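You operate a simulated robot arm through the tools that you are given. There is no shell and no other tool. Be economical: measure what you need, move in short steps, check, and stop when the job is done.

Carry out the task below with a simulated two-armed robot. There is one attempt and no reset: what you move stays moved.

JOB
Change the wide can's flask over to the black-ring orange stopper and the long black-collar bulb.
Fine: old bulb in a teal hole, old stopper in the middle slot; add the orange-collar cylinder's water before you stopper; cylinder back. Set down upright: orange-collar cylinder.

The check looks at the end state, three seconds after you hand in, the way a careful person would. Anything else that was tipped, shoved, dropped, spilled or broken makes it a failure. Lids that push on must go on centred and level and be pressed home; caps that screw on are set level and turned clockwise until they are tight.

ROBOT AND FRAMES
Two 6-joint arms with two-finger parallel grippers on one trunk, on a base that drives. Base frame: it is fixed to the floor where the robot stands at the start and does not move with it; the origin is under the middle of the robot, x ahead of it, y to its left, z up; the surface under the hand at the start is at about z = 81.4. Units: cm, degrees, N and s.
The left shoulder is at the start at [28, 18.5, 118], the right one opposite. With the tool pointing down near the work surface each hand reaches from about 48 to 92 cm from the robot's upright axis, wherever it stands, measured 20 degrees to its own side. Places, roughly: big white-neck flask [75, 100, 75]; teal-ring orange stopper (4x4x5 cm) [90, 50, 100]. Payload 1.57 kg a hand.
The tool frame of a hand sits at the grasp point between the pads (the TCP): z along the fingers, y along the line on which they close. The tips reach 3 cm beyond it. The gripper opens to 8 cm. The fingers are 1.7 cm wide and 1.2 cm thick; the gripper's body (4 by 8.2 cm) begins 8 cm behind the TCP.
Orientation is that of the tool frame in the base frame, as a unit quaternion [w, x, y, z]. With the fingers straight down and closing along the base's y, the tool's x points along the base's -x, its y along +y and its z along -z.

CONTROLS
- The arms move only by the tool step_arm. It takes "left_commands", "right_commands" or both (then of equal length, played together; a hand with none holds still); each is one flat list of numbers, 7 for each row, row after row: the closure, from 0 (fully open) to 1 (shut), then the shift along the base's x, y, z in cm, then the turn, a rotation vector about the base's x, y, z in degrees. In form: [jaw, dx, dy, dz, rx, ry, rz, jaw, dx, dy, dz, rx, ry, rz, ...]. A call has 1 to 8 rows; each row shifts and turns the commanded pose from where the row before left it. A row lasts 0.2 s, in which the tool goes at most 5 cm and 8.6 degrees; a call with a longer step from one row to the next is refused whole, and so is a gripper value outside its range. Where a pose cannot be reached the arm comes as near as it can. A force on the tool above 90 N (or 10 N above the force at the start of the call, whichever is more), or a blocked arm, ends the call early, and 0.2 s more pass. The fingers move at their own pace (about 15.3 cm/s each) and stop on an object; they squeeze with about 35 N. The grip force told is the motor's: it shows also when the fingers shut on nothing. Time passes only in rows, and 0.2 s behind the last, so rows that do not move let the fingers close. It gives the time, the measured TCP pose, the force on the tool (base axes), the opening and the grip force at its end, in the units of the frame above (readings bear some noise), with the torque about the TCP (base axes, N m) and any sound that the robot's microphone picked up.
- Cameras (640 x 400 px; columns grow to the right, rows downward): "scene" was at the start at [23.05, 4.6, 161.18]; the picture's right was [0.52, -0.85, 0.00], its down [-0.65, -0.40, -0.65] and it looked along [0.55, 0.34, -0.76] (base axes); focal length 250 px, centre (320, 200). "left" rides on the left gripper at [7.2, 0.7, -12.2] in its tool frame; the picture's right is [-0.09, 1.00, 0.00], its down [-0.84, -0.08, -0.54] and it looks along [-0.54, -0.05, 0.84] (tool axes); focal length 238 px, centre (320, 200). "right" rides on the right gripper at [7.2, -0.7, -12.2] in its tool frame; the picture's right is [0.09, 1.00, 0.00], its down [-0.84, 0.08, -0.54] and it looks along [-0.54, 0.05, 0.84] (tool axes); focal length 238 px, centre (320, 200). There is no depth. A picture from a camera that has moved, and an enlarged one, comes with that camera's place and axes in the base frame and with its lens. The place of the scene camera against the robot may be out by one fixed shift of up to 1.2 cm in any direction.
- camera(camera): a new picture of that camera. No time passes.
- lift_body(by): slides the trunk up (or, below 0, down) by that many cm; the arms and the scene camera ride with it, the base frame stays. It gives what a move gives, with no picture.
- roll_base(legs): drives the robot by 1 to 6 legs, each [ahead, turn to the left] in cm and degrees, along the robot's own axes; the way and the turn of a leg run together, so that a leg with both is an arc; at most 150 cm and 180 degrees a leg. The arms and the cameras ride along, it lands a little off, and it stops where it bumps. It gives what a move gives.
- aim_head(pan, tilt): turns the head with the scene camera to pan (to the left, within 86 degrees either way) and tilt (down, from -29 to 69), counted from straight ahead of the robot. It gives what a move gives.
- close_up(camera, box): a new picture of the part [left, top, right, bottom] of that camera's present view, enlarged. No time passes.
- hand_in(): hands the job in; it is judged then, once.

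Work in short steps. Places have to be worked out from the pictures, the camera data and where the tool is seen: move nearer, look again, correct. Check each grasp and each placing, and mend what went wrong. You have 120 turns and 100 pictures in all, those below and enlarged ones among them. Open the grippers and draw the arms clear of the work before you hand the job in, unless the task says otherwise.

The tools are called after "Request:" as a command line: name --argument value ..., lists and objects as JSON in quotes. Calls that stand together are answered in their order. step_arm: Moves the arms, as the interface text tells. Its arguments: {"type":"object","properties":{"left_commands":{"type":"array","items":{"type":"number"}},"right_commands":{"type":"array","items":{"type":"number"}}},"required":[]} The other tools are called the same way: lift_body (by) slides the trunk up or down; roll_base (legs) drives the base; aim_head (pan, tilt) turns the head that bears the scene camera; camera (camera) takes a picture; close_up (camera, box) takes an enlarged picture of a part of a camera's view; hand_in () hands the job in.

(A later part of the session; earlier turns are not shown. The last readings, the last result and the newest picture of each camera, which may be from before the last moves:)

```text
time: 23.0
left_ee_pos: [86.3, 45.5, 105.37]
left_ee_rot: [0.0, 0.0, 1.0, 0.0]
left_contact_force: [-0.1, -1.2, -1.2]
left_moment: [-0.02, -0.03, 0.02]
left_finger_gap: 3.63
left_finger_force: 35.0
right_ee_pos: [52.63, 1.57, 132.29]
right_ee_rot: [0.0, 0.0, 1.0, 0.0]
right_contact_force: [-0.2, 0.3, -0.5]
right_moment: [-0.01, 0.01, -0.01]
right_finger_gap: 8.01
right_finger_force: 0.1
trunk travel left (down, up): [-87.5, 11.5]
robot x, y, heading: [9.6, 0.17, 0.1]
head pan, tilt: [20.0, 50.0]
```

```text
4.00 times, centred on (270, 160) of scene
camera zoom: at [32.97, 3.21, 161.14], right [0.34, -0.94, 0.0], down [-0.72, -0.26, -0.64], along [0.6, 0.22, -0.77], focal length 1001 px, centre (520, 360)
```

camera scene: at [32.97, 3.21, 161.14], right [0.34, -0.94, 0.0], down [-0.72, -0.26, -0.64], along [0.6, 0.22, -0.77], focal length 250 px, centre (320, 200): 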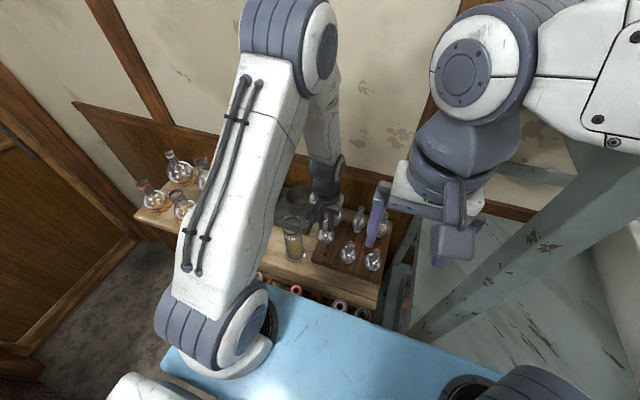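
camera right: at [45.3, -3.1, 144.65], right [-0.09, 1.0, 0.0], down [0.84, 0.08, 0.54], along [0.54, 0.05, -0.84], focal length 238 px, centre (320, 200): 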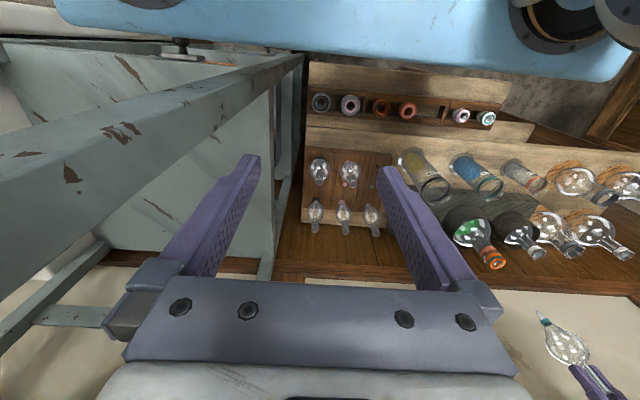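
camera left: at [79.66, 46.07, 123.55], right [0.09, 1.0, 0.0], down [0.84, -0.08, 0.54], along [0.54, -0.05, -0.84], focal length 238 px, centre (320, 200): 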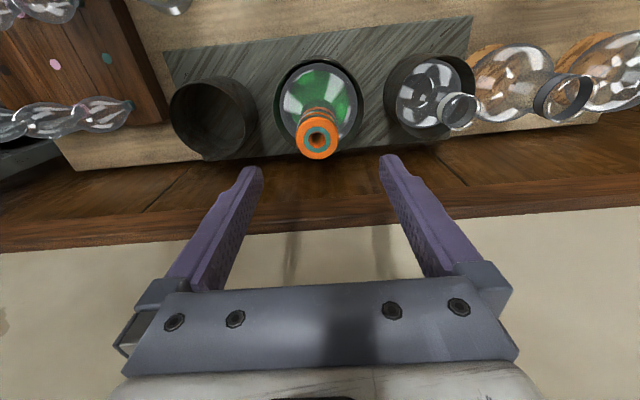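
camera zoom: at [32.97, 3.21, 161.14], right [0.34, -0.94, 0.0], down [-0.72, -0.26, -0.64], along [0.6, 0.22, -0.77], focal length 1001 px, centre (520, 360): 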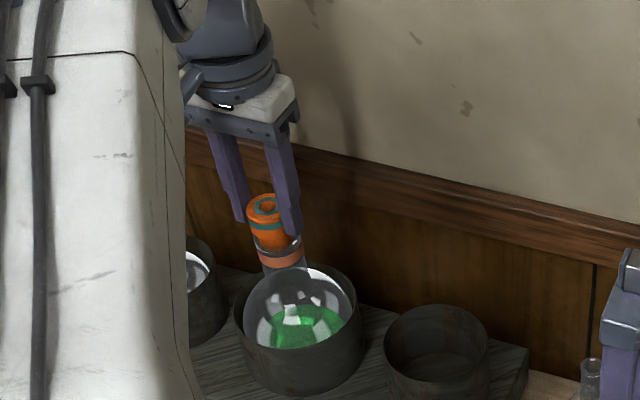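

The stopper slides out and the flask stays. Lift clear, then measure the stopper rack.

Request:
step_arm --left_commands '[0.8, 0, 0, 1, 0, 0, 0, 0.8, 0, 0, 2.5, 0, 0, 0, 0.8, 0, 0, 4, 0, 0, 0, 0.8, -4, -2, 3, 0, 0, 0, 0.8, -4, -2, 2, 0, 0, 0, 0.8, -4, -2, 0, 0, 0, 0, 0.8, -4, -2, 0, 0, 0, 0]'

Request:
camera --camera "left"

Request:
close_up --camera "right" --box '[280, 40, 520, 160]'

Request:
close_up --camera "right" --box '[420, 120, 620, 300]'

```text
refused: row 4 steps farther than a row can; nothing moved
```

```text
62 pictures are left
camera left: at [79.02, 46.02, 117.48], right [0.09, 1.0, 0.0], down [0.84, -0.08, 0.54], along [0.54, -0.05, -0.84], focal length 238 px, centre (320, 200)
```

left: 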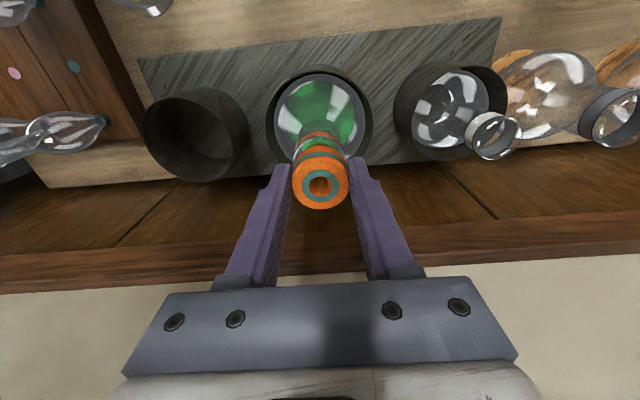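

```text
2.67 times, centred on (400, 100) of right
camera zoom: at [45.43, 0.82, 144.58], right [-0.09, 1.0, 0.0], down [0.84, 0.08, 0.54], along [0.54, 0.05, -0.84], focal length 636 px, centre (107, 467)
```

zoom: 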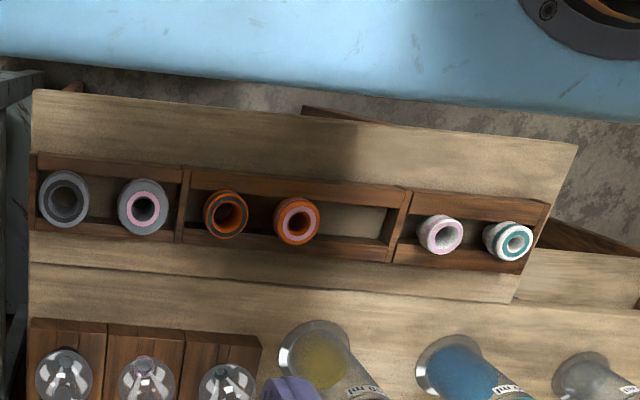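

```text
2.22 times, centred on (520, 210) of right
camera zoom: at [45.43, 0.82, 144.58], right [-0.09, 1.0, 0.0], down [0.84, 0.08, 0.54], along [0.54, 0.05, -0.84], focal length 530 px, centre (-124, 178)
```

zoom: 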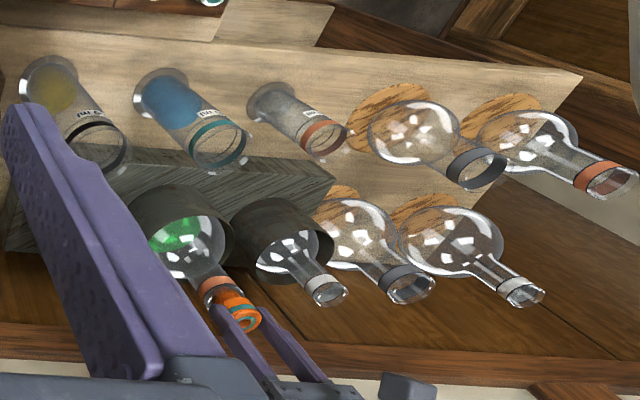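

Row too long; redo in shorter steps. The middle slot's free part is at about [56,24.3], stopper tops there at z≈85.5. Lift to z≈119, then travel there.

Request:
step_arm --left_commands '[0.8, 0, 0, 1, 0, 0, 0, 0.8, 0, 0, 3, 0, 0, 0, 0.8, 0, 0, 4.7, 0, 0, 0, 0.8, 0, 0, 4.8, 0, 0, 0]'

Request:
step_arm --left_commands '[0.8, -3.78, -2.65, 0, 0, 0, 0, 0.8, -3.78, -2.65, 0, 0, 0, 0, 0.8, -3.78, -2.65, 0, 0, 0, 0, 0.8, -3.78, -2.65, 0, 0, 0, 0, 0.8, -3.78, -2.65, 0, 0, 0, 0, 0.8, -3.78, -2.65, 0, 0, 0, 0, 0.8, -3.78, -2.65, 0, 0, 0, 0, 0.8, -3.78, -2.65, 0, 0, 0, 0]'

Request:
camera --camera "right"

Request:
camera --camera "left"

```text
time: 24.0
left_ee_pos: [86.15, 45.67, 118.88]
left_ee_rot: [-0.001, 0.001, 1.0, -0.001]
left_contact_force: [-0.7, -0.1, 0.1]
left_moment: [0.0, 0.02, -0.02]
left_finger_gap: 1.6
left_finger_force: 0.1
right_ee_pos: [52.65, 1.46, 132.46]
right_ee_rot: [-0.001, 0.0, 1.0, 0.0]
right_contact_force: [0.1, -0.1, -0.8]
right_moment: [0.01, -0.01, 0.0]
right_finger_gap: 7.99
right_finger_force: 0.1
trunk travel left (down, up): [-87.5, 11.5]
robot x, y, heading: [9.01, -0.28, 0.1]
head pan, tilt: [20.0, 50.0]
```

```text
time: 25.8
left_ee_pos: [56.71, 24.67, 119.48]
left_ee_rot: [0.0, 0.0, 1.0, 0.0]
left_contact_force: [-0.1, 0.1, 0.3]
left_moment: [0.02, -0.03, 0.04]
left_finger_gap: 1.59
left_finger_force: 0.0
left hand out of reach, approached as far as the arm can: row 8
right_ee_pos: [52.61, 1.64, 132.28]
right_ee_rot: [0.0, 0.0, 1.0, 0.0]
right_contact_force: [0.2, -0.2, 0.1]
right_moment: [0.03, 0.01, 0.01]
right_finger_gap: 8.0
right_finger_force: 0.0
trunk travel left (down, up): [-87.5, 11.5]
robot x, y, heading: [9.29, -0.27, 0.2]
head pan, tilt: [20.0, 50.0]
```

```text
59 pictures are left
camera right: at [45.45, 0.82, 144.58], right [-0.09, 1.0, 0.0], down [0.84, 0.08, 0.54], along [0.54, 0.05, -0.84], focal length 238 px, centre (320, 200)
```

right: 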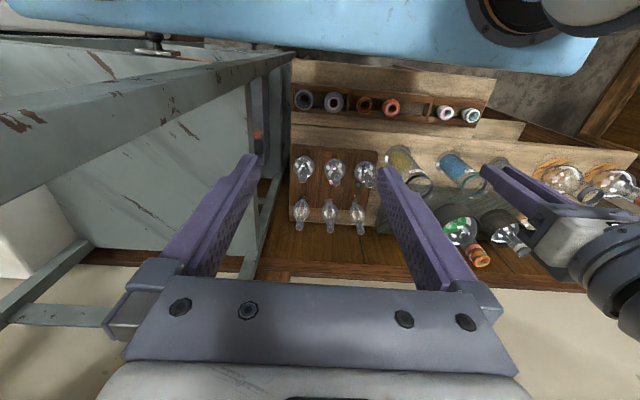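

```text
58 pictures are left
camera left: at [49.53, 25.33, 131.62], right [0.09, 1.0, 0.0], down [0.84, -0.08, 0.54], along [0.54, -0.05, -0.84], focal length 238 px, centre (320, 200)
```

left: 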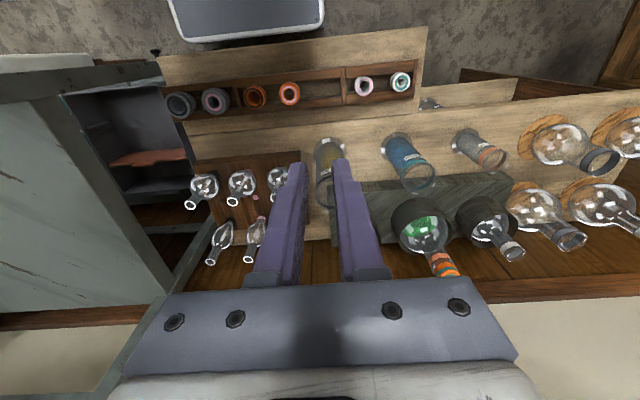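

The stopper slipped out of the fingers on the lift and still sits on the flask. Look closely at its state.

Request:
close_up --camera "scene" --box '[210, 130, 310, 210]'

Request:
close_up --camera "left" --box '[370, 180, 510, 290]'

```text
5.00 times, centred on (260, 170) of scene
camera zoom: at [33.0, 3.21, 161.14], right [0.34, -0.94, 0.0], down [-0.72, -0.26, -0.64], along [0.6, 0.22, -0.77], focal length 1251 px, centre (620, 350)
```

zoom: 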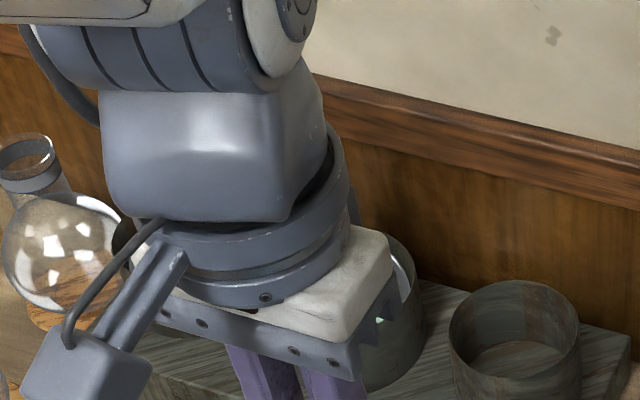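

```text
3.64 times, centred on (440, 235) of left
camera zoom: at [49.53, 25.33, 131.62], right [0.09, 1.0, 0.0], down [0.84, -0.08, 0.54], along [0.54, -0.05, -0.84], focal length 867 px, centre (-116, 73)
```

zoom: 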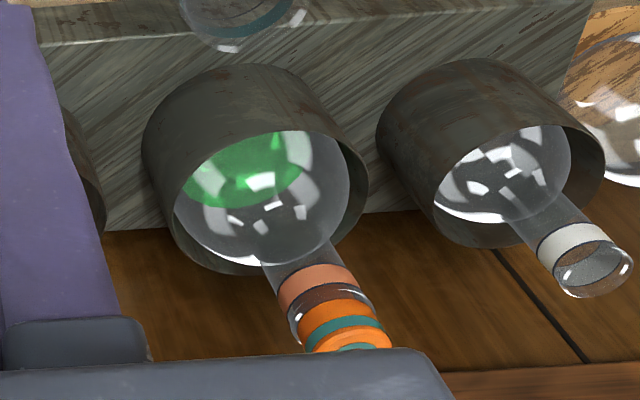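

Stopper is still in the neck, upright. Return above it with open fingers for a firmer, deeper grip and a slower pull.

Request:
step_arm --left_commands '[0.5, 3.72, 2.58, 0, 0, 0, 0, 0, 3.72, 2.58, 0, 0, 0, 0, 0, 3.72, 2.58, 0, 0, 0, 0, 0, 3.72, 2.58, 0, 0, 0, 0, 0, 3.72, 2.58, 0, 0, 0, 0, 0, 3.72, 2.58, 0, 0, 0, 0, 0, 3.72, 2.58, 0, 0, 0, 0, 0, 3.72, 2.58, 0, 0, 0, 0]'

Request:
step_arm --left_commands '[0, 0, 0, -3.5, 0, 0, 0, 0, 0, 0, -3.5, 0, 0, 0]'

Request:
camera --camera "left"

Request:
close_up --camera "scene" --box '[210, 110, 330, 210]'

```text
time: 27.6
left_ee_pos: [86.71, 45.34, 119.31]
left_ee_rot: [0.0, 0.0, 1.0, -0.001]
left_contact_force: [-0.9, 0.0, -0.3]
left_moment: [0.0, 0.01, -0.01]
left_finger_gap: 8.01
left_finger_force: 0.0
right_ee_pos: [52.59, 1.52, 132.34]
right_ee_rot: [0.0, 0.0, 1.0, 0.0]
right_contact_force: [1.1, -0.3, -0.7]
right_moment: [-0.02, 0.0, -0.03]
right_finger_gap: 8.02
right_finger_force: 0.1
trunk travel left (down, up): [-87.5, 11.5]
robot x, y, heading: [9.4, -0.08, 0.1]
head pan, tilt: [20.0, 50.0]
```

```text
time: 28.2
left_ee_pos: [86.76, 45.19, 112.41]
left_ee_rot: [0.001, 0.0, 1.0, 0.0]
left_contact_force: [0.2, 0.2, -0.5]
left_moment: [-0.02, -0.01, 0.01]
left_finger_gap: 8.03
left_finger_force: 0.1
right_ee_pos: [52.72, 1.61, 132.31]
right_ee_rot: [0.0, 0.0, 1.0, 0.0]
right_contact_force: [-0.2, -0.8, -0.8]
right_moment: [0.02, 0.0, -0.03]
right_finger_gap: 7.99
right_finger_force: 0.1
trunk travel left (down, up): [-87.5, 11.5]
robot x, y, heading: [9.21, -0.2, -0.3]
head pan, tilt: [20.0, 50.0]
```

```text
55 pictures are left
camera left: at [79.51, 45.87, 124.62], right [0.09, 1.0, 0.0], down [0.84, -0.08, 0.54], along [0.54, -0.05, -0.84], focal length 238 px, centre (320, 200)
```

left: 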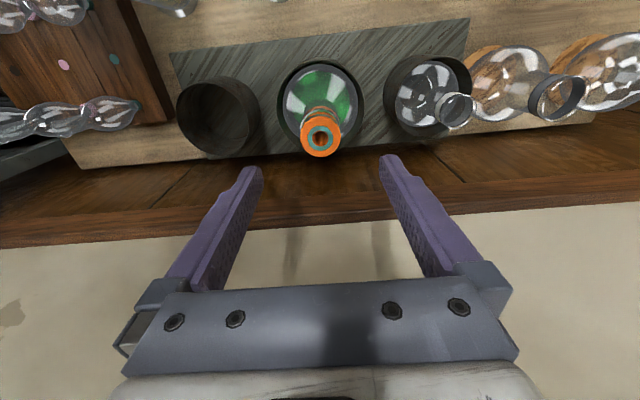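

```text
4.00 times, centred on (270, 160) of scene
camera zoom: at [32.98, 3.23, 161.14], right [0.34, -0.94, 0.0], down [-0.72, -0.26, -0.64], along [0.6, 0.22, -0.77], focal length 1001 px, centre (520, 360)
```

zoom: 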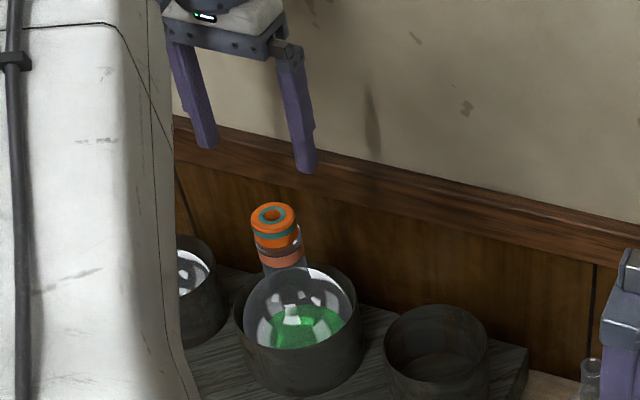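

It settled back. Descend a little deeper (TCP z≈103.6), close fully, and pull slowly.

Request:
step_arm --left_commands '[0, -0.1, 0, -3, 0, 0, 0, 0, 0, 0, -3, 0, 0, 0, 0, 0, 0, -2.7, 0, 0, 0, 1, 0, 0, 0, 0, 0, 0, 1, 0, 0, 0, 0, 0, 0, 1, 0, 0, 0, 0, 0, 0]'

Request:
step_arm --left_commands '[1, 0, 0, 0.3, 0, 0, 0, 1, 0, 0, 0.3, 0, 0, 0, 1, 0, 0, 0.3, 0, 0, 0, 1, 0, 0, 0.3, 0, 0, 0, 1, 0, 0, 0.3, 0, 0, 0, 1, 0, 0, 0.3, 0, 0, 0, 1, 0, 0, 0.3, 0, 0, 0, 1, 0, 0, 0.3, 0, 0, 0]'

Request:
close_up --camera "scene" --box '[210, 110, 330, 210]'

```text
time: 29.6
left_ee_pos: [86.81, 44.96, 103.56]
left_ee_rot: [-0.001, 0.0, 1.0, 0.0]
left_contact_force: [0.0, -0.3, -2.7]
left_moment: [0.03, -0.02, -0.01]
left_finger_gap: 3.76
left_finger_force: 35.6
right_ee_pos: [52.71, 1.61, 132.33]
right_ee_rot: [0.0, 0.0, 1.0, 0.0]
right_contact_force: [0.3, 0.5, -0.2]
right_moment: [0.01, -0.01, 0.02]
right_finger_gap: 7.98
right_finger_force: 0.1
trunk travel left (down, up): [-87.5, 11.5]
robot x, y, heading: [9.26, -0.35, 0.4]
head pan, tilt: [20.0, 50.0]
```

```text
time: 31.4
left_ee_pos: [86.68, 45.06, 106.03]
left_ee_rot: [-0.001, 0.0, 1.0, 0.001]
left_contact_force: [0.3, -0.5, -2.4]
left_moment: [-0.02, 0.0, 0.0]
left_finger_gap: 3.76
left_finger_force: 35.3
right_ee_pos: [52.67, 1.58, 132.41]
right_ee_rot: [-0.001, -0.001, 1.0, 0.0]
right_contact_force: [-0.2, 0.0, 0.0]
right_moment: [0.02, -0.01, -0.04]
right_finger_gap: 8.0
right_finger_force: 0.1
trunk travel left (down, up): [-87.5, 11.5]
robot x, y, heading: [9.17, 0.09, -0.3]
head pan, tilt: [20.0, 50.0]
```

```text
4.00 times, centred on (270, 160) of scene
camera zoom: at [32.98, 3.22, 161.14], right [0.34, -0.94, 0.0], down [-0.72, -0.26, -0.64], along [0.6, 0.22, -0.77], focal length 1001 px, centre (520, 360)
```

zoom: 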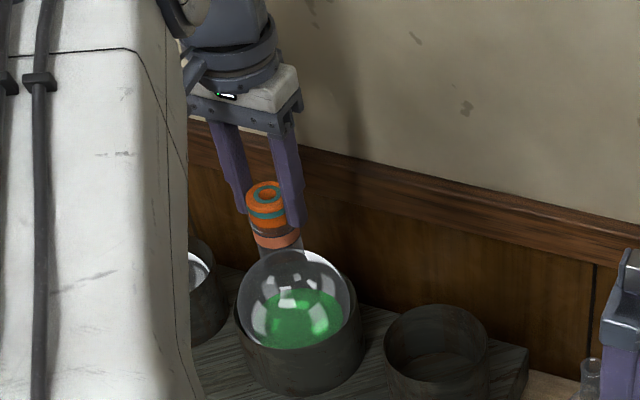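

Pulling lifts the whole flask (2.4 N), so the stopper is tight and the other hand must hold the flask neck. Lower the flask back into the can gently.

Request:
step_arm --left_commands '[1, 0, 0, -0.4, 0, 0, 0, 1, 0, 0, -0.4, 0, 0, 0, 1, 0, 0, -0.4, 0, 0, 0, 1, 0, 0, -0.4, 0, 0, 0, 1, 0, 0, -0.4, 0, 0, 0, 1, 0, 0, -0.3, 0, 0, 0]'

Request:
close_up --camera "scene" --box '[210, 110, 330, 210]'

```text
time: 32.8
left_ee_pos: [86.74, 45.09, 103.78]
left_ee_rot: [0.0, 0.0, 1.0, -0.001]
left_contact_force: [0.4, -0.3, -3.8]
left_moment: [0.01, -0.02, 0.02]
left_finger_gap: 3.76
left_finger_force: 35.1
right_ee_pos: [52.65, 1.56, 132.18]
right_ee_rot: [0.0, -0.001, 1.0, 0.0]
right_contact_force: [-0.8, 0.0, 0.1]
right_moment: [0.0, 0.01, -0.02]
right_finger_gap: 8.0
right_finger_force: 0.1
trunk travel left (down, up): [-87.5, 11.5]
robot x, y, heading: [8.95, 0.12, -0.1]
head pan, tilt: [20.0, 50.0]
```

```text
4.00 times, centred on (270, 160) of scene
camera zoom: at [32.98, 3.22, 161.14], right [0.34, -0.94, 0.0], down [-0.72, -0.26, -0.64], along [0.6, 0.22, -0.77], focal length 1001 px, centre (520, 360)
```

zoom: 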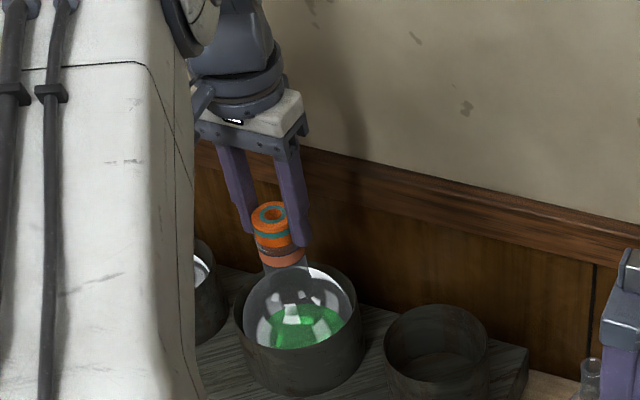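

Request:
step_arm --left_commands '[1, 0, 0, -0.2, 0, 0, 0, 1, 0, 0, -0.1, 0, 0, 0, 0.5, 0, 0, 0, 0, 0, 0, 0, 0, 0, 0, 0, 0, 0]'

Request:
close_up --camera "scene" --box '[210, 110, 330, 210]'

```text
time: 33.8
left_ee_pos: [86.72, 45.05, 103.52]
left_ee_rot: [0.0, 0.0, 1.0, 0.0]
left_contact_force: [-0.3, -0.5, -0.2]
left_moment: [0.0, 0.03, -0.01]
left_finger_gap: 8.01
left_finger_force: 0.1
right_ee_pos: [52.62, 1.49, 132.29]
right_ee_rot: [0.0, 0.001, 1.0, 0.0]
right_contact_force: [0.5, -0.6, -0.2]
right_moment: [-0.02, -0.01, 0.01]
right_finger_gap: 8.0
right_finger_force: 0.1
trunk travel left (down, up): [-87.5, 11.5]
robot x, y, heading: [8.97, -0.01, -0.0]
head pan, tilt: [20.0, 50.0]
```

```text
4.00 times, centred on (270, 160) of scene
camera zoom: at [32.97, 3.21, 161.14], right [0.34, -0.94, 0.0], down [-0.72, -0.26, -0.64], along [0.6, 0.22, -0.77], focal length 1001 px, centre (520, 360)
```

zoom: 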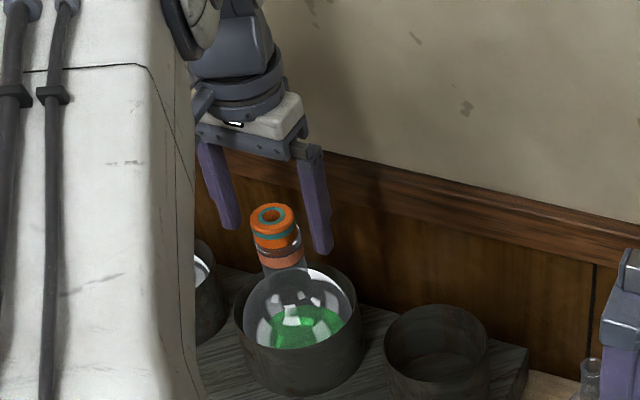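

Flask safely back. Raise and retract the left hand, then shift the robot about 29 cm to the left with a back-turn-ahead manoeuvre so both arms reach the flask.

Request:
step_arm --left_commands '[0, 0, 0, 4.5, 0, 0, 0, 0, 0, 0, 4.5, 0, 0, 0, 0, 0, 0, 4.5, 0, 0, 0, 0, 0, 0, 4.5, 0, 0, 0, 0, -3, 0, 3, 0, 0, 0, 0, -4, 0, 2, 0, 0, 0, 0, -4.5, 0, 2, 0, 0, 0, 0, -4.5, 0, 2, 0, 0, 0]'

Request:
step_arm --left_commands '[0, -4.5, 0, 1, 0, 0, 0, 0, -4.5, 0, 1, 0, 0, 0, 0, -4.5, 0, 1, 0, 0, 0]'

Request:
roll_base --legs '[[-30, 0]]'

Request:
aim_head --pan 45 --tilt 40

Request:
camera --camera "scene"

```text
time: 35.6
left_ee_pos: [70.59, 44.93, 130.64]
left_ee_rot: [0.001, 0.0, 1.0, 0.0]
left_contact_force: [0.5, 0.4, 0.2]
left_moment: [0.02, 0.02, 0.01]
left_finger_gap: 8.01
left_finger_force: 0.1
right_ee_pos: [52.61, 1.55, 132.34]
right_ee_rot: [-0.001, 0.0, 1.0, 0.0]
right_contact_force: [-0.5, -0.1, 0.6]
right_moment: [-0.01, 0.01, -0.02]
right_finger_gap: 8.0
right_finger_force: 0.1
trunk travel left (down, up): [-87.5, 11.5]
robot x, y, heading: [9.35, -0.11, -0.0]
head pan, tilt: [20.0, 50.0]
```

```text
time: 36.4
left_ee_pos: [57.31, 45.15, 133.44]
left_ee_rot: [0.001, 0.0, 1.0, 0.0]
left_contact_force: [0.8, -0.1, 0.7]
left_moment: [0.04, 0.01, -0.02]
left_finger_gap: 8.0
left_finger_force: 0.1
right_ee_pos: [52.7, 1.54, 132.34]
right_ee_rot: [0.0, 0.0, 1.0, 0.0]
right_contact_force: [0.2, -0.4, -0.1]
right_moment: [0.01, -0.01, -0.05]
right_finger_gap: 8.0
right_finger_force: 0.0
trunk travel left (down, up): [-87.5, 11.5]
robot x, y, heading: [9.57, -0.13, -0.0]
head pan, tilt: [20.0, 50.0]
```

```text
time: 38.5
left_ee_pos: [26.72, 45.08, 133.48]
left_ee_rot: [0.0, 0.0, 1.0, 0.0]
left_contact_force: [0.4, -0.7, 0.3]
left_moment: [0.03, 0.03, -0.02]
left_finger_gap: 8.0
left_finger_force: 0.1
right_ee_pos: [21.93, 1.59, 132.42]
right_ee_rot: [0.001, 0.0, 1.0, -0.001]
right_contact_force: [0.0, 0.3, 0.3]
right_moment: [0.02, 0.01, -0.03]
right_finger_gap: 8.0
right_finger_force: 0.1
trunk travel left (down, up): [-87.5, 11.5]
robot x, y, heading: [-21.53, -0.03, 0.2]
head pan, tilt: [20.0, 50.0]
```

```text
time: 39.4
left_ee_pos: [26.48, 45.11, 133.52]
left_ee_rot: [-0.001, 0.001, 1.0, 0.0]
left_contact_force: [0.5, -0.1, -0.4]
left_moment: [0.03, -0.02, 0.01]
left_finger_gap: 8.0
left_finger_force: 0.0
right_ee_pos: [21.93, 1.49, 132.45]
right_ee_rot: [-0.001, 0.0, 1.0, 0.0]
right_contact_force: [0.9, 0.6, -0.3]
right_moment: [-0.01, 0.01, 0.01]
right_finger_gap: 8.0
right_finger_force: 0.2
trunk travel left (down, up): [-87.5, 11.5]
robot x, y, heading: [-21.44, -0.24, -0.1]
head pan, tilt: [45.0, 40.0]
```

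```text
50 pictures are left
camera scene: at [0.99, 6.58, 162.56], right [0.71, -0.71, 0.0], down [-0.46, -0.45, -0.77], along [0.54, 0.54, -0.64], focal length 250 px, centre (320, 200)
```

scene: 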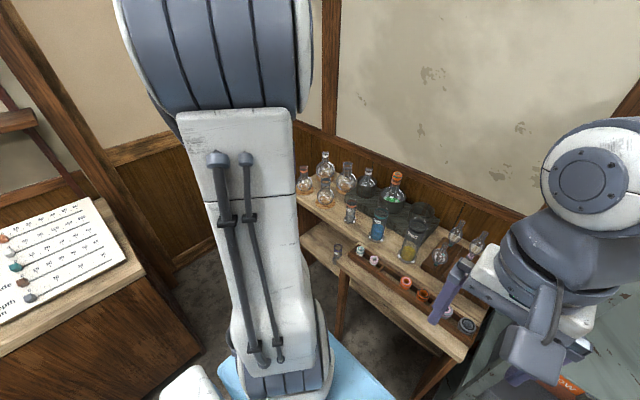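

Bench is open below; the counter is at y≥88. I tuck the left hand inward, back a bit more, then go left at 45° and turn back.

Request:
step_arm --left_commands '[0, 0, -3.5, 0, 0, 0, 0, 0, 0, -3.5, 0, 0, 0, 0, 0, 0, -3.5, 0, 0, 0, 0, 0, 0, -3, 0, 0, 0, 0]'

Request:
roll_base --legs '[[-7, 0], [0, 45], [39, 0], [0, -45]]'

Request:
aim_head --pan 0 --tilt 45

Request:
camera --camera "scene"

```text
time: 40.4
left_ee_pos: [26.59, 31.52, 133.61]
left_ee_rot: [0.0, 0.0, 1.0, -0.001]
left_contact_force: [0.0, -0.9, -0.3]
left_moment: [0.03, 0.02, 0.0]
left_finger_gap: 8.02
left_finger_force: 0.0
right_ee_pos: [21.88, 1.53, 132.49]
right_ee_rot: [0.0, 0.0, 1.0, 0.0]
right_contact_force: [0.6, -0.1, 0.0]
right_moment: [0.0, -0.01, 0.01]
right_finger_gap: 7.99
right_finger_force: 0.1
trunk travel left (down, up): [-87.5, 11.5]
robot x, y, heading: [-21.63, 0.16, 0.1]
head pan, tilt: [45.0, 40.0]
```

```text
time: 47.5
left_ee_pos: [46.91, 59.88, 133.55]
left_ee_rot: [0.0, -0.006, 1.0, 0.0]
left_contact_force: [0.3, -0.3, 0.2]
left_moment: [-0.01, 0.01, -0.02]
left_finger_gap: 8.0
left_finger_force: 0.0
right_ee_pos: [42.51, 29.79, 132.28]
right_ee_rot: [0.0, -0.006, 1.0, 0.0]
right_contact_force: [-0.4, 0.3, -0.5]
right_moment: [-0.03, 0.02, -0.02]
right_finger_gap: 8.0
right_finger_force: 0.1
trunk travel left (down, up): [-87.5, 11.5]
robot x, y, heading: [-0.91, 27.77, 0.7]
head pan, tilt: [45.0, 40.0]
```

```text
time: 48.7
left_ee_pos: [46.83, 59.95, 133.45]
left_ee_rot: [0.0, -0.006, 1.0, 0.0]
left_contact_force: [0.2, 0.4, -0.4]
left_moment: [0.05, 0.02, 0.02]
left_finger_gap: 7.99
left_finger_force: 0.0
right_ee_pos: [42.44, 29.85, 132.31]
right_ee_rot: [0.0, -0.006, 1.0, 0.0]
right_contact_force: [0.0, -0.4, 0.6]
right_moment: [-0.02, -0.02, -0.01]
right_finger_gap: 8.01
right_finger_force: 0.1
trunk travel left (down, up): [-87.5, 11.5]
robot x, y, heading: [-1.0, 27.82, 0.8]
head pan, tilt: [0.0, 45.0]
```

```text
49 pictures are left
camera scene: at [23.65, 28.62, 161.83], right [0.01, -1.0, 0.0], down [-0.71, -0.01, -0.71], along [0.71, 0.01, -0.71], focal length 250 px, centre (320, 200)
```

scene: 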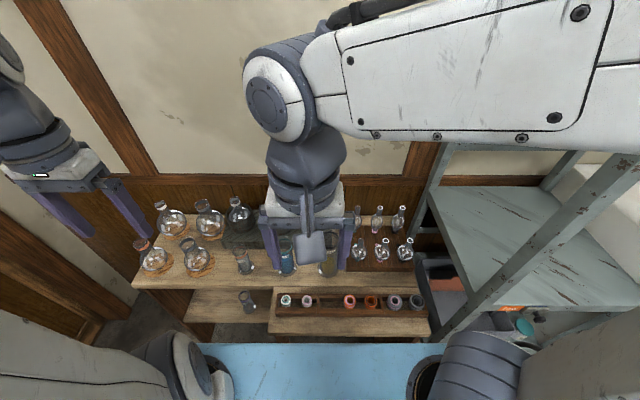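

Robot stands at y≈27.8, nearly square to the bench. Drive ahead 12 cm.

Request:
roll_base --legs '[[12, -0.7]]'

Request:
step_arm --left_commands '[0, 4, -2, -1, 0, 0, 0, 0, 4, -2, -1, 0, 0, 0, 0, 4, -2, -1, 0, 0, 0]' --right_commands '[0, 0, -4, 0, 0, 0, 0, 0, 0, -4, 0, 0, 0, 0, 0, 0, -4, 0, 0, 0, 0]'

Request:
aim_head --pan 10 --tilt 45

Request:
camera --camera "scene"

Request:
camera --camera "left"

```text
time: 49.9
left_ee_pos: [59.26, 59.33, 133.39]
left_ee_rot: [0.0, 0.0, 1.0, 0.0]
left_contact_force: [0.2, 0.3, -0.4]
left_moment: [0.01, -0.02, -0.01]
left_finger_gap: 7.99
left_finger_force: 0.0
right_ee_pos: [54.48, 29.4, 132.39]
right_ee_rot: [0.0, 0.0, 1.0, 0.0]
right_contact_force: [-0.1, -0.1, 0.5]
right_moment: [-0.02, -0.03, -0.02]
right_finger_gap: 8.0
right_finger_force: 0.1
trunk travel left (down, up): [-87.5, 11.5]
robot x, y, heading: [10.83, 27.93, -0.1]
head pan, tilt: [0.0, 45.0]
```

```text
time: 50.7
left_ee_pos: [71.3, 53.52, 130.51]
left_ee_rot: [-0.001, 0.0, 1.0, 0.0]
left_contact_force: [0.0, 0.1, 0.4]
left_moment: [-0.01, 0.0, 0.02]
left_finger_gap: 8.03
left_finger_force: 0.1
right_ee_pos: [58.33, 19.81, 131.25]
right_ee_rot: [-0.002, 0.0, 1.0, -0.001]
right_contact_force: [0.6, -0.4, 0.4]
right_moment: [-0.01, -0.01, -0.01]
right_finger_gap: 7.97
right_finger_force: 0.0
right hand out of reach, approached as far as the arm can: row 2, 3
trunk travel left (down, up): [-87.5, 11.5]
robot x, y, heading: [10.98, 27.99, -0.2]
head pan, tilt: [0.0, 45.0]
```

```text
time: 51.4
left_ee_pos: [71.22, 53.58, 130.5]
left_ee_rot: [-0.001, 0.0, 1.0, 0.0]
left_contact_force: [-1.0, 0.5, -0.5]
left_moment: [0.01, 0.03, -0.02]
left_finger_gap: 8.0
left_finger_force: 0.0
right_ee_pos: [58.24, 19.81, 131.23]
right_ee_rot: [0.0, 0.0, 1.0, -0.001]
right_contact_force: [0.6, -0.1, -0.3]
right_moment: [0.0, -0.01, 0.02]
right_finger_gap: 8.0
right_finger_force: 0.1
trunk travel left (down, up): [-87.5, 11.5]
robot x, y, heading: [11.36, 27.72, -0.1]
head pan, tilt: [10.0, 45.0]
```

```text
48 pictures are left
camera scene: at [35.58, 29.76, 161.83], right [0.17, -0.99, 0.0], down [-0.7, -0.12, -0.71], along [0.7, 0.12, -0.71], focal length 250 px, centre (320, 200)
```

scene: 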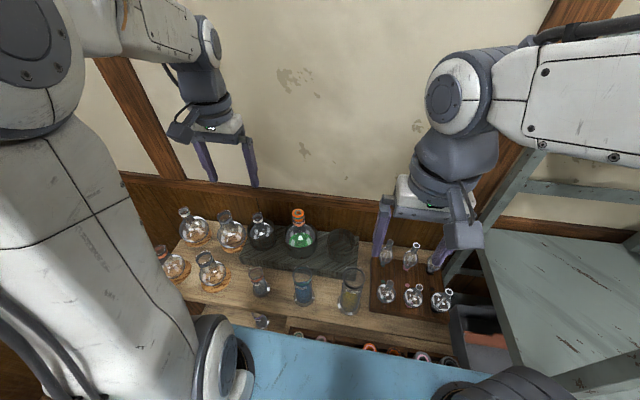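

```text
47 pictures are left
camera left: at [63.9, 54.26, 142.74], right [0.09, 1.0, 0.0], down [0.84, -0.08, 0.54], along [0.54, -0.05, -0.84], focal length 238 px, centre (320, 200)
```

left: 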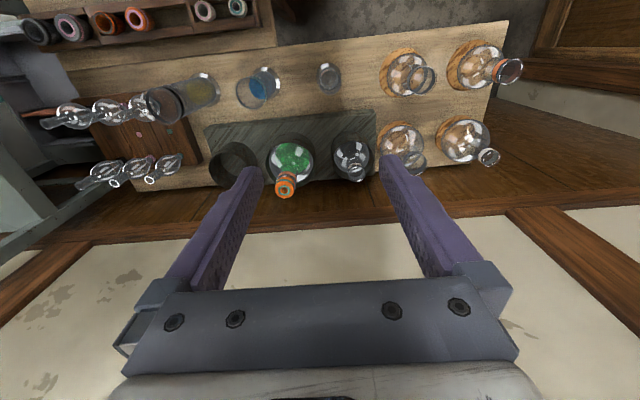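

All intact and everything is within reach of both arms. I tilt the right hand 45° and yaw it 60° so it can grip the flask neck from the front-right while the left pulls the stopper from above.

Request:
step_arm --right_commands '[0, 2, 1, 0, 0, -7.5, 0, 0, 2, 1, 0, 0, -7.5, 0, 0, 2, 1, 0, 0, -7.5, 0, 0, 2, 1, 0, 0, -7.5, 0, 0, 2, 1, 0, 0, -7.5, 0, 0, 2, 1, 0, 0, -7.5, 0]'

Request:
step_arm --right_commands '[0, 0.5, 0, -0.5, 0, 0, 7.5, 0, 0.5, 0, -0.5, 0, 0, 7.5, 0, 0.5, 0, -0.5, 0, 0, 7.5, 0, 0.5, 0, -0.5, 0, 0, 7.5, 0, 0.5, 0, -0.5, 0, 0, 7.5, 0, 0.5, 0, -0.5, 0, 0, 7.5, 0, 0.5, 0, -0.5, 0, 0, 7.5, 0, 0.5, 0, -0.5, 0, 0, 7.5]'

Request:
camera --camera "right"

Request:
close_up --camera "left" --box '[200, 50, 400, 210]'

```text
time: 52.8
left_ee_pos: [71.22, 53.53, 130.46]
left_ee_rot: [0.0, 0.0, 1.0, 0.0]
left_contact_force: [1.0, 0.3, 0.0]
left_moment: [0.02, 0.01, -0.03]
left_finger_gap: 8.01
left_finger_force: 0.1
right_ee_pos: [70.28, 25.77, 131.35]
right_ee_rot: [0.383, -0.002, 0.924, 0.002]
right_contact_force: [0.5, -1.0, 0.4]
right_moment: [0.0, 0.0, 0.0]
right_finger_gap: 7.98
right_finger_force: 0.0
trunk travel left (down, up): [-87.5, 11.5]
robot x, y, heading: [11.37, 28.0, -0.2]
head pan, tilt: [10.0, 45.0]
```

```text
time: 54.6
left_ee_pos: [71.21, 53.69, 130.56]
left_ee_rot: [-0.001, 0.0, 1.0, 0.0]
left_contact_force: [0.4, 0.8, -0.2]
left_moment: [0.01, -0.01, -0.02]
left_finger_gap: 8.01
left_finger_force: 0.1
right_ee_pos: [72.61, 25.53, 127.34]
right_ee_rot: [0.328, -0.376, 0.854, 0.145]
right_contact_force: [-0.2, 0.3, 0.8]
right_moment: [-0.01, -0.02, 0.0]
right_finger_gap: 7.99
right_finger_force: 0.0
right hand out of reach, approached as far as the arm can: row 4, 5, 6
trunk travel left (down, up): [-87.5, 11.5]
robot x, y, heading: [10.97, 27.51, -0.2]
head pan, tilt: [10.0, 45.0]
```

```text
46 pictures are left
camera right: at [64.06, 14.98, 131.66], right [-0.78, 0.62, -0.06], down [0.12, 0.24, 0.96], along [0.61, 0.75, -0.26], focal length 238 px, centre (320, 200)
```

right: 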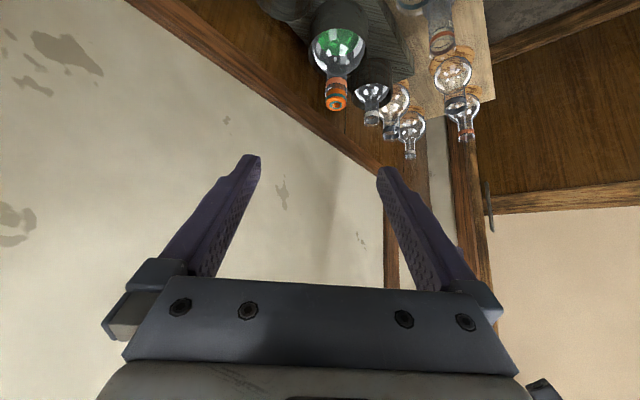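

```text
2.50 times, centred on (300, 130) of left
camera zoom: at [63.92, 54.25, 142.73], right [0.09, 1.0, 0.0], down [0.84, -0.08, 0.54], along [0.54, -0.05, -0.84], focal length 596 px, centre (370, 375)
```

zoom: 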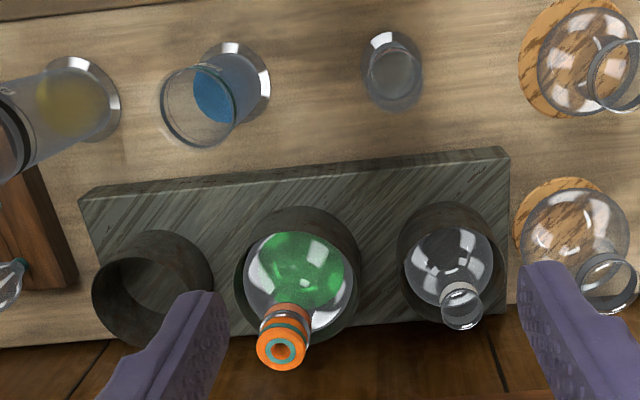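

Right hand yawed ~47° (limit there). Move it to a pre-grasp point ~10 cm back from the neck along its fingers and read the attained orientation.

Request:
step_arm --right_commands '[0, 1.5, 2, -3.1, 0, 0, 0, 0, 1.5, 2, -3.1, 0, 0, 0, 0, 1.5, 2, -3.1, 0, 0, 0, 0, 1.5, 2, -3.1, 0, 0, 0, 0, 1.5, 2, -3.1, 0, 0, 0, 0, 1.5, 2, -3.1, 0, 0, 0, 0, 1.3, 1.6, -3.1, 0, 0, 0]'

Request:
camera --camera "right"

Request:
close_up --camera "left" --box '[200, 50, 400, 210]'

```text
time: 56.2
left_ee_pos: [71.26, 53.49, 130.47]
left_ee_rot: [0.001, 0.0, 1.0, 0.001]
left_contact_force: [0.6, -0.2, 0.7]
left_moment: [0.0, -0.01, 0.0]
left_finger_gap: 8.0
left_finger_force: 0.0
right_ee_pos: [83.1, 39.16, 105.63]
right_ee_rot: [0.328, -0.377, 0.854, 0.145]
right_contact_force: [-0.6, 0.2, 0.4]
right_moment: [-0.01, 0.0, -0.01]
right_finger_gap: 7.98
right_finger_force: 0.1
trunk travel left (down, up): [-87.5, 11.5]
robot x, y, heading: [11.15, 27.86, 0.2]
head pan, tilt: [10.0, 45.0]
```

```text
44 pictures are left
camera right: at [74.49, 28.75, 109.94], right [-0.78, 0.62, -0.06], down [0.12, 0.24, 0.96], along [0.61, 0.75, -0.26], focal length 238 px, centre (320, 200)
```

right: 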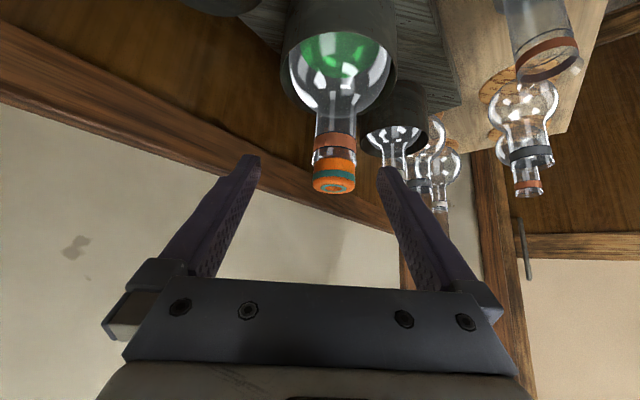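

```text
2.50 times, centred on (300, 130) of left
camera zoom: at [63.92, 54.25, 142.73], right [0.09, 1.0, 0.0], down [0.84, -0.08, 0.54], along [0.54, -0.05, -0.84], focal length 596 px, centre (370, 375)
```

zoom: 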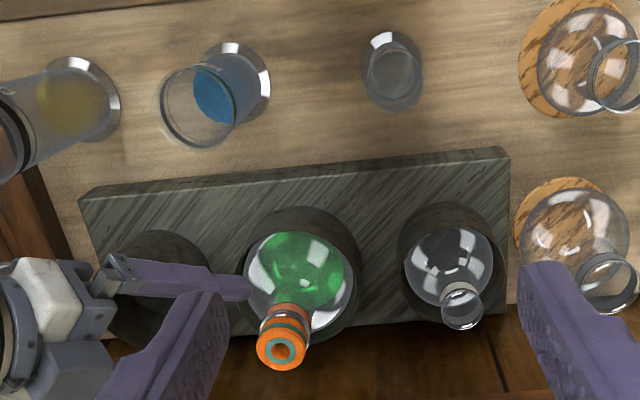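

Collar at z≈98.6, bare neck from z≈94 to 98. Shift 1.8 cm sideways, then advance 11.3 cm along the fingers to put the TCP on the neck at z≈97.2.

Request:
step_arm --right_commands '[0, -1.7, 0.5, 0, 0, 0, 0, 0, 1.27, 1.4, -2.1, 0, 0, 0, 0, 1.27, 1.4, -2.1, 0, 0, 0, 0, 1.27, 1.4, -2.1, 0, 0, 0, 0, 1.27, 1.4, -2.1, 0, 0, 0]'

Request:
camera --camera "right"

Request:
close_up --camera "left" --box '[200, 50, 400, 210]'

```text
time: 57.4
left_ee_pos: [71.19, 53.6, 130.57]
left_ee_rot: [0.0, 0.0, 1.0, 0.0]
left_contact_force: [0.4, 0.3, -0.3]
left_moment: [0.0, -0.04, 0.02]
left_finger_gap: 8.02
left_finger_force: 0.0
right_ee_pos: [86.41, 45.37, 97.37]
right_ee_rot: [0.328, -0.377, 0.854, 0.145]
right_contact_force: [0.3, 0.6, 0.4]
right_moment: [-0.01, 0.0, -0.03]
right_finger_gap: 8.01
right_finger_force: 0.1
trunk travel left (down, up): [-87.5, 11.5]
robot x, y, heading: [10.7, 27.52, -0.4]
head pan, tilt: [10.0, 45.0]
```

```text
42 pictures are left
camera right: at [77.77, 34.91, 101.66], right [-0.78, 0.62, -0.06], down [0.12, 0.24, 0.96], along [0.61, 0.75, -0.26], focal length 238 px, centre (320, 200)
```

right: 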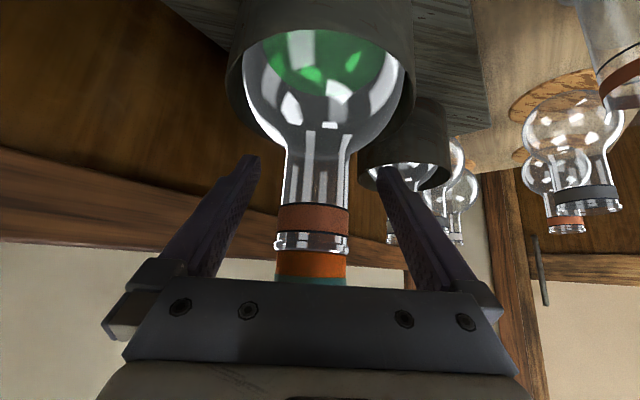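

```text
2.50 times, centred on (300, 130) of left
camera zoom: at [63.92, 54.25, 142.73], right [0.09, 1.0, 0.0], down [0.84, -0.08, 0.54], along [0.54, -0.05, -0.84], focal length 596 px, centre (370, 375)
```

zoom: 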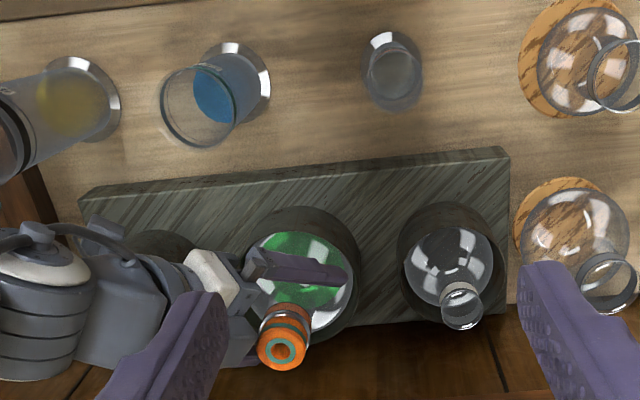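

Fingers straddle the bare neck cleanly. Close the right hand on it.

Request:
step_arm --right_commands '[0.4, 0, 0, 0, 0, 0, 0, 1, 0, 0, 0, 0, 0, 0, 1, 0, 0, 0, 0, 0, 0, 1, 0, 0, 0, 0, 0, 0]' --left_commands '[0.3, 3, -1.5, -2, 0, 0, 8, 0.3, 3, -1.5, -2, 0, 0, 8, 0.3, 3, -1.5, -2, 0, 0, 8, 0.3, 3, -1.5, -2, 0, 0, 0]'

Request:
camera --camera "left"

Request:
camera --camera "right"

```text
time: 58.4
left_ee_pos: [83.4, 47.51, 122.56]
left_ee_rot: [0.0, -0.209, 0.978, 0.0]
left_contact_force: [-0.7, 0.5, -0.6]
left_moment: [0.01, -0.02, -0.02]
left_finger_gap: 5.6
left_finger_force: 0.0
right_ee_pos: [86.5, 45.27, 97.33]
right_ee_rot: [0.328, -0.376, 0.854, 0.145]
right_contact_force: [8.9, -3.3, -0.7]
right_moment: [-0.25, -0.77, 0.01]
right_finger_gap: 3.79
right_finger_force: 35.1
trunk travel left (down, up): [-87.5, 11.5]
robot x, y, heading: [11.27, 27.94, -0.3]
head pan, tilt: [10.0, 45.0]
```

```text
40 pictures are left
camera left: at [76.41, 45.21, 134.78], right [-0.32, 0.95, 0.0], down [0.8, 0.27, 0.54], along [0.51, 0.17, -0.84], focal length 238 px, centre (320, 200)
```

left: 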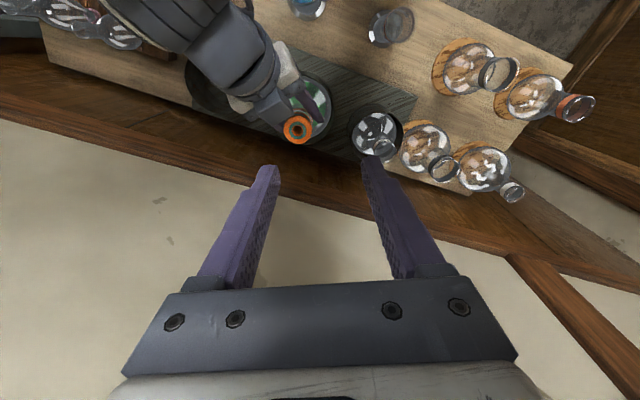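

```text
39 pictures are left
camera right: at [77.81, 34.87, 101.67], right [-0.78, 0.62, -0.06], down [0.12, 0.24, 0.96], along [0.61, 0.74, -0.26], focal length 238 px, centre (320, 200)
```

right: 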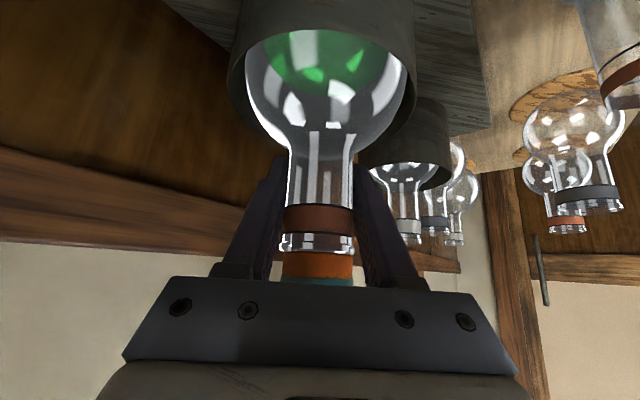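

Neck held (gap 3.8). Turn the left gripper 12° more for clearance, centre over the stopper at ≈[86.2,45.15], and come down to z≈110 first; nudge the right hand to ease the side load.

Request:
step_arm --left_commands '[0.34, 1.4, -1.2, -2.5, 0, 0, 6, 0.34, 1.4, -1.15, -2.5, 0, 0, 6, 0.34, 0, 0, -2.5, 0, 0, 0, 0.34, 0, 0, -2.5, 0, 0, 0, 0.34, 0, 0, -2.5, 0, 0, 0]' --right_commands '[1, 0.15, -0.05, 0, 0, 0, 0, 1, 0, 0, 0, 0, 0, 0, 1, 0, 0, 0, 0, 0, 0, 1, 0, 0, 0, 0, 0, 0, 1, 0, 0, 0, 0, 0, 0]'

Request:
camera --camera "left"

Request:
close_up --camera "scene" --box '[220, 150, 380, 280]'

```text
time: 59.6
left_ee_pos: [86.01, 45.16, 109.84]
left_ee_rot: [0.0, -0.309, 0.951, 0.0]
left_contact_force: [-0.4, 0.0, -0.3]
left_moment: [0.02, 0.01, -0.02]
left_finger_gap: 5.27
left_finger_force: 0.0
right_ee_pos: [86.63, 45.25, 97.46]
right_ee_rot: [0.328, -0.377, 0.854, 0.144]
right_contact_force: [-0.3, 0.8, -0.4]
right_moment: [-0.01, -0.02, -0.02]
right_finger_gap: 3.79
right_finger_force: 34.6
trunk travel left (down, up): [-87.5, 11.5]
robot x, y, heading: [11.13, 28.0, -0.2]
head pan, tilt: [10.0, 45.0]
```

```text
38 pictures are left
camera left: at [79.68, 41.33, 122.08], right [-0.51, 0.86, 0.0], down [0.72, 0.43, 0.54], along [0.47, 0.28, -0.84], focal length 238 px, centre (320, 200)
```

left: 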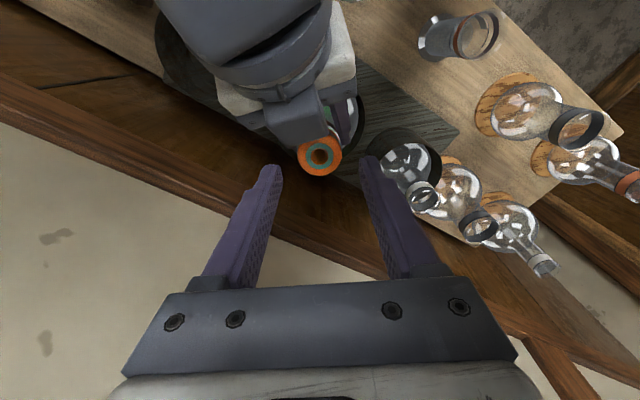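

```text
3.08 times, centred on (300, 215) of scene
camera zoom: at [35.6, 29.77, 161.83], right [0.17, -0.99, 0.0], down [-0.7, -0.12, -0.71], along [0.7, 0.12, -0.71], focal length 770 px, centre (382, 154)
```

zoom: 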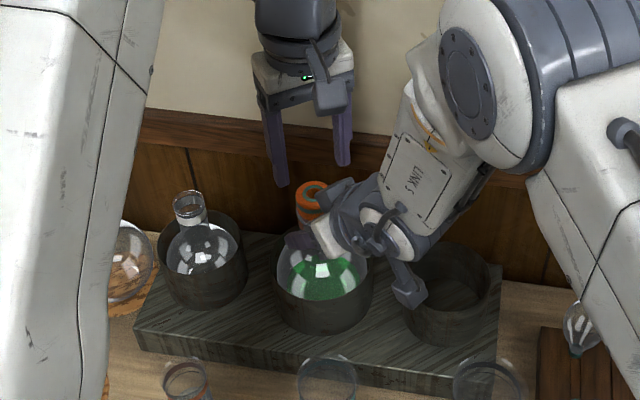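

Stopper now at ≈[86.55,45.4]. Correct and descend to z≈104.1, then close the left hand.

Request:
step_arm --left_commands '[0.34, 0.5, 0.25, -1.9, 0, 0, 0, 0.34, 0, 0, -1.9, 0, 0, 0, 0.34, 0, 0, -1.9, 0, 0, 0, 1, 0, 0, 0, 0, 0, 0, 1, 0, 0, 0, 0, 0, 0, 1, 0, 0, 0, 0, 0, 0]'

Request:
close_up --camera "scene" --box '[220, 150, 380, 280]'

```text
time: 61.0
left_ee_pos: [86.53, 45.16, 104.37]
left_ee_rot: [0.0, -0.309, 0.951, 0.0]
left_contact_force: [-0.1, -0.7, 0.6]
left_moment: [-0.04, 0.04, -0.03]
left_finger_gap: 3.65
left_finger_force: 34.8
right_ee_pos: [86.57, 45.19, 97.45]
right_ee_rot: [0.328, -0.377, 0.854, 0.145]
right_contact_force: [-0.4, 0.7, -1.5]
right_moment: [0.01, -0.04, 0.06]
right_finger_gap: 3.76
right_finger_force: 35.3
trunk travel left (down, up): [-87.5, 11.5]
robot x, y, heading: [10.66, 27.76, -0.3]
head pan, tilt: [10.0, 45.0]
```

```text
3.08 times, centred on (300, 215) of scene
camera zoom: at [35.6, 29.77, 161.83], right [0.17, -0.99, 0.0], down [-0.7, -0.12, -0.71], along [0.7, 0.12, -0.71], focal length 770 px, centre (382, 154)
```

zoom: 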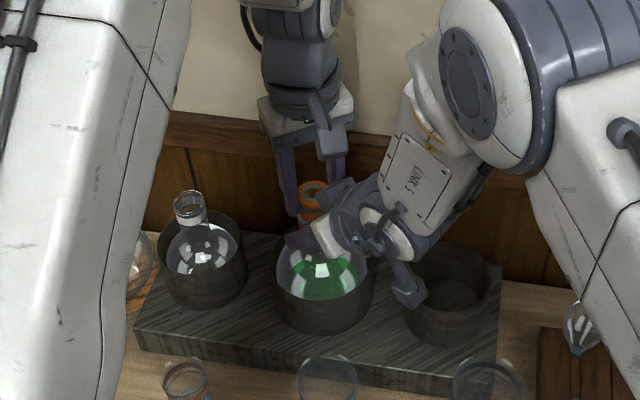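

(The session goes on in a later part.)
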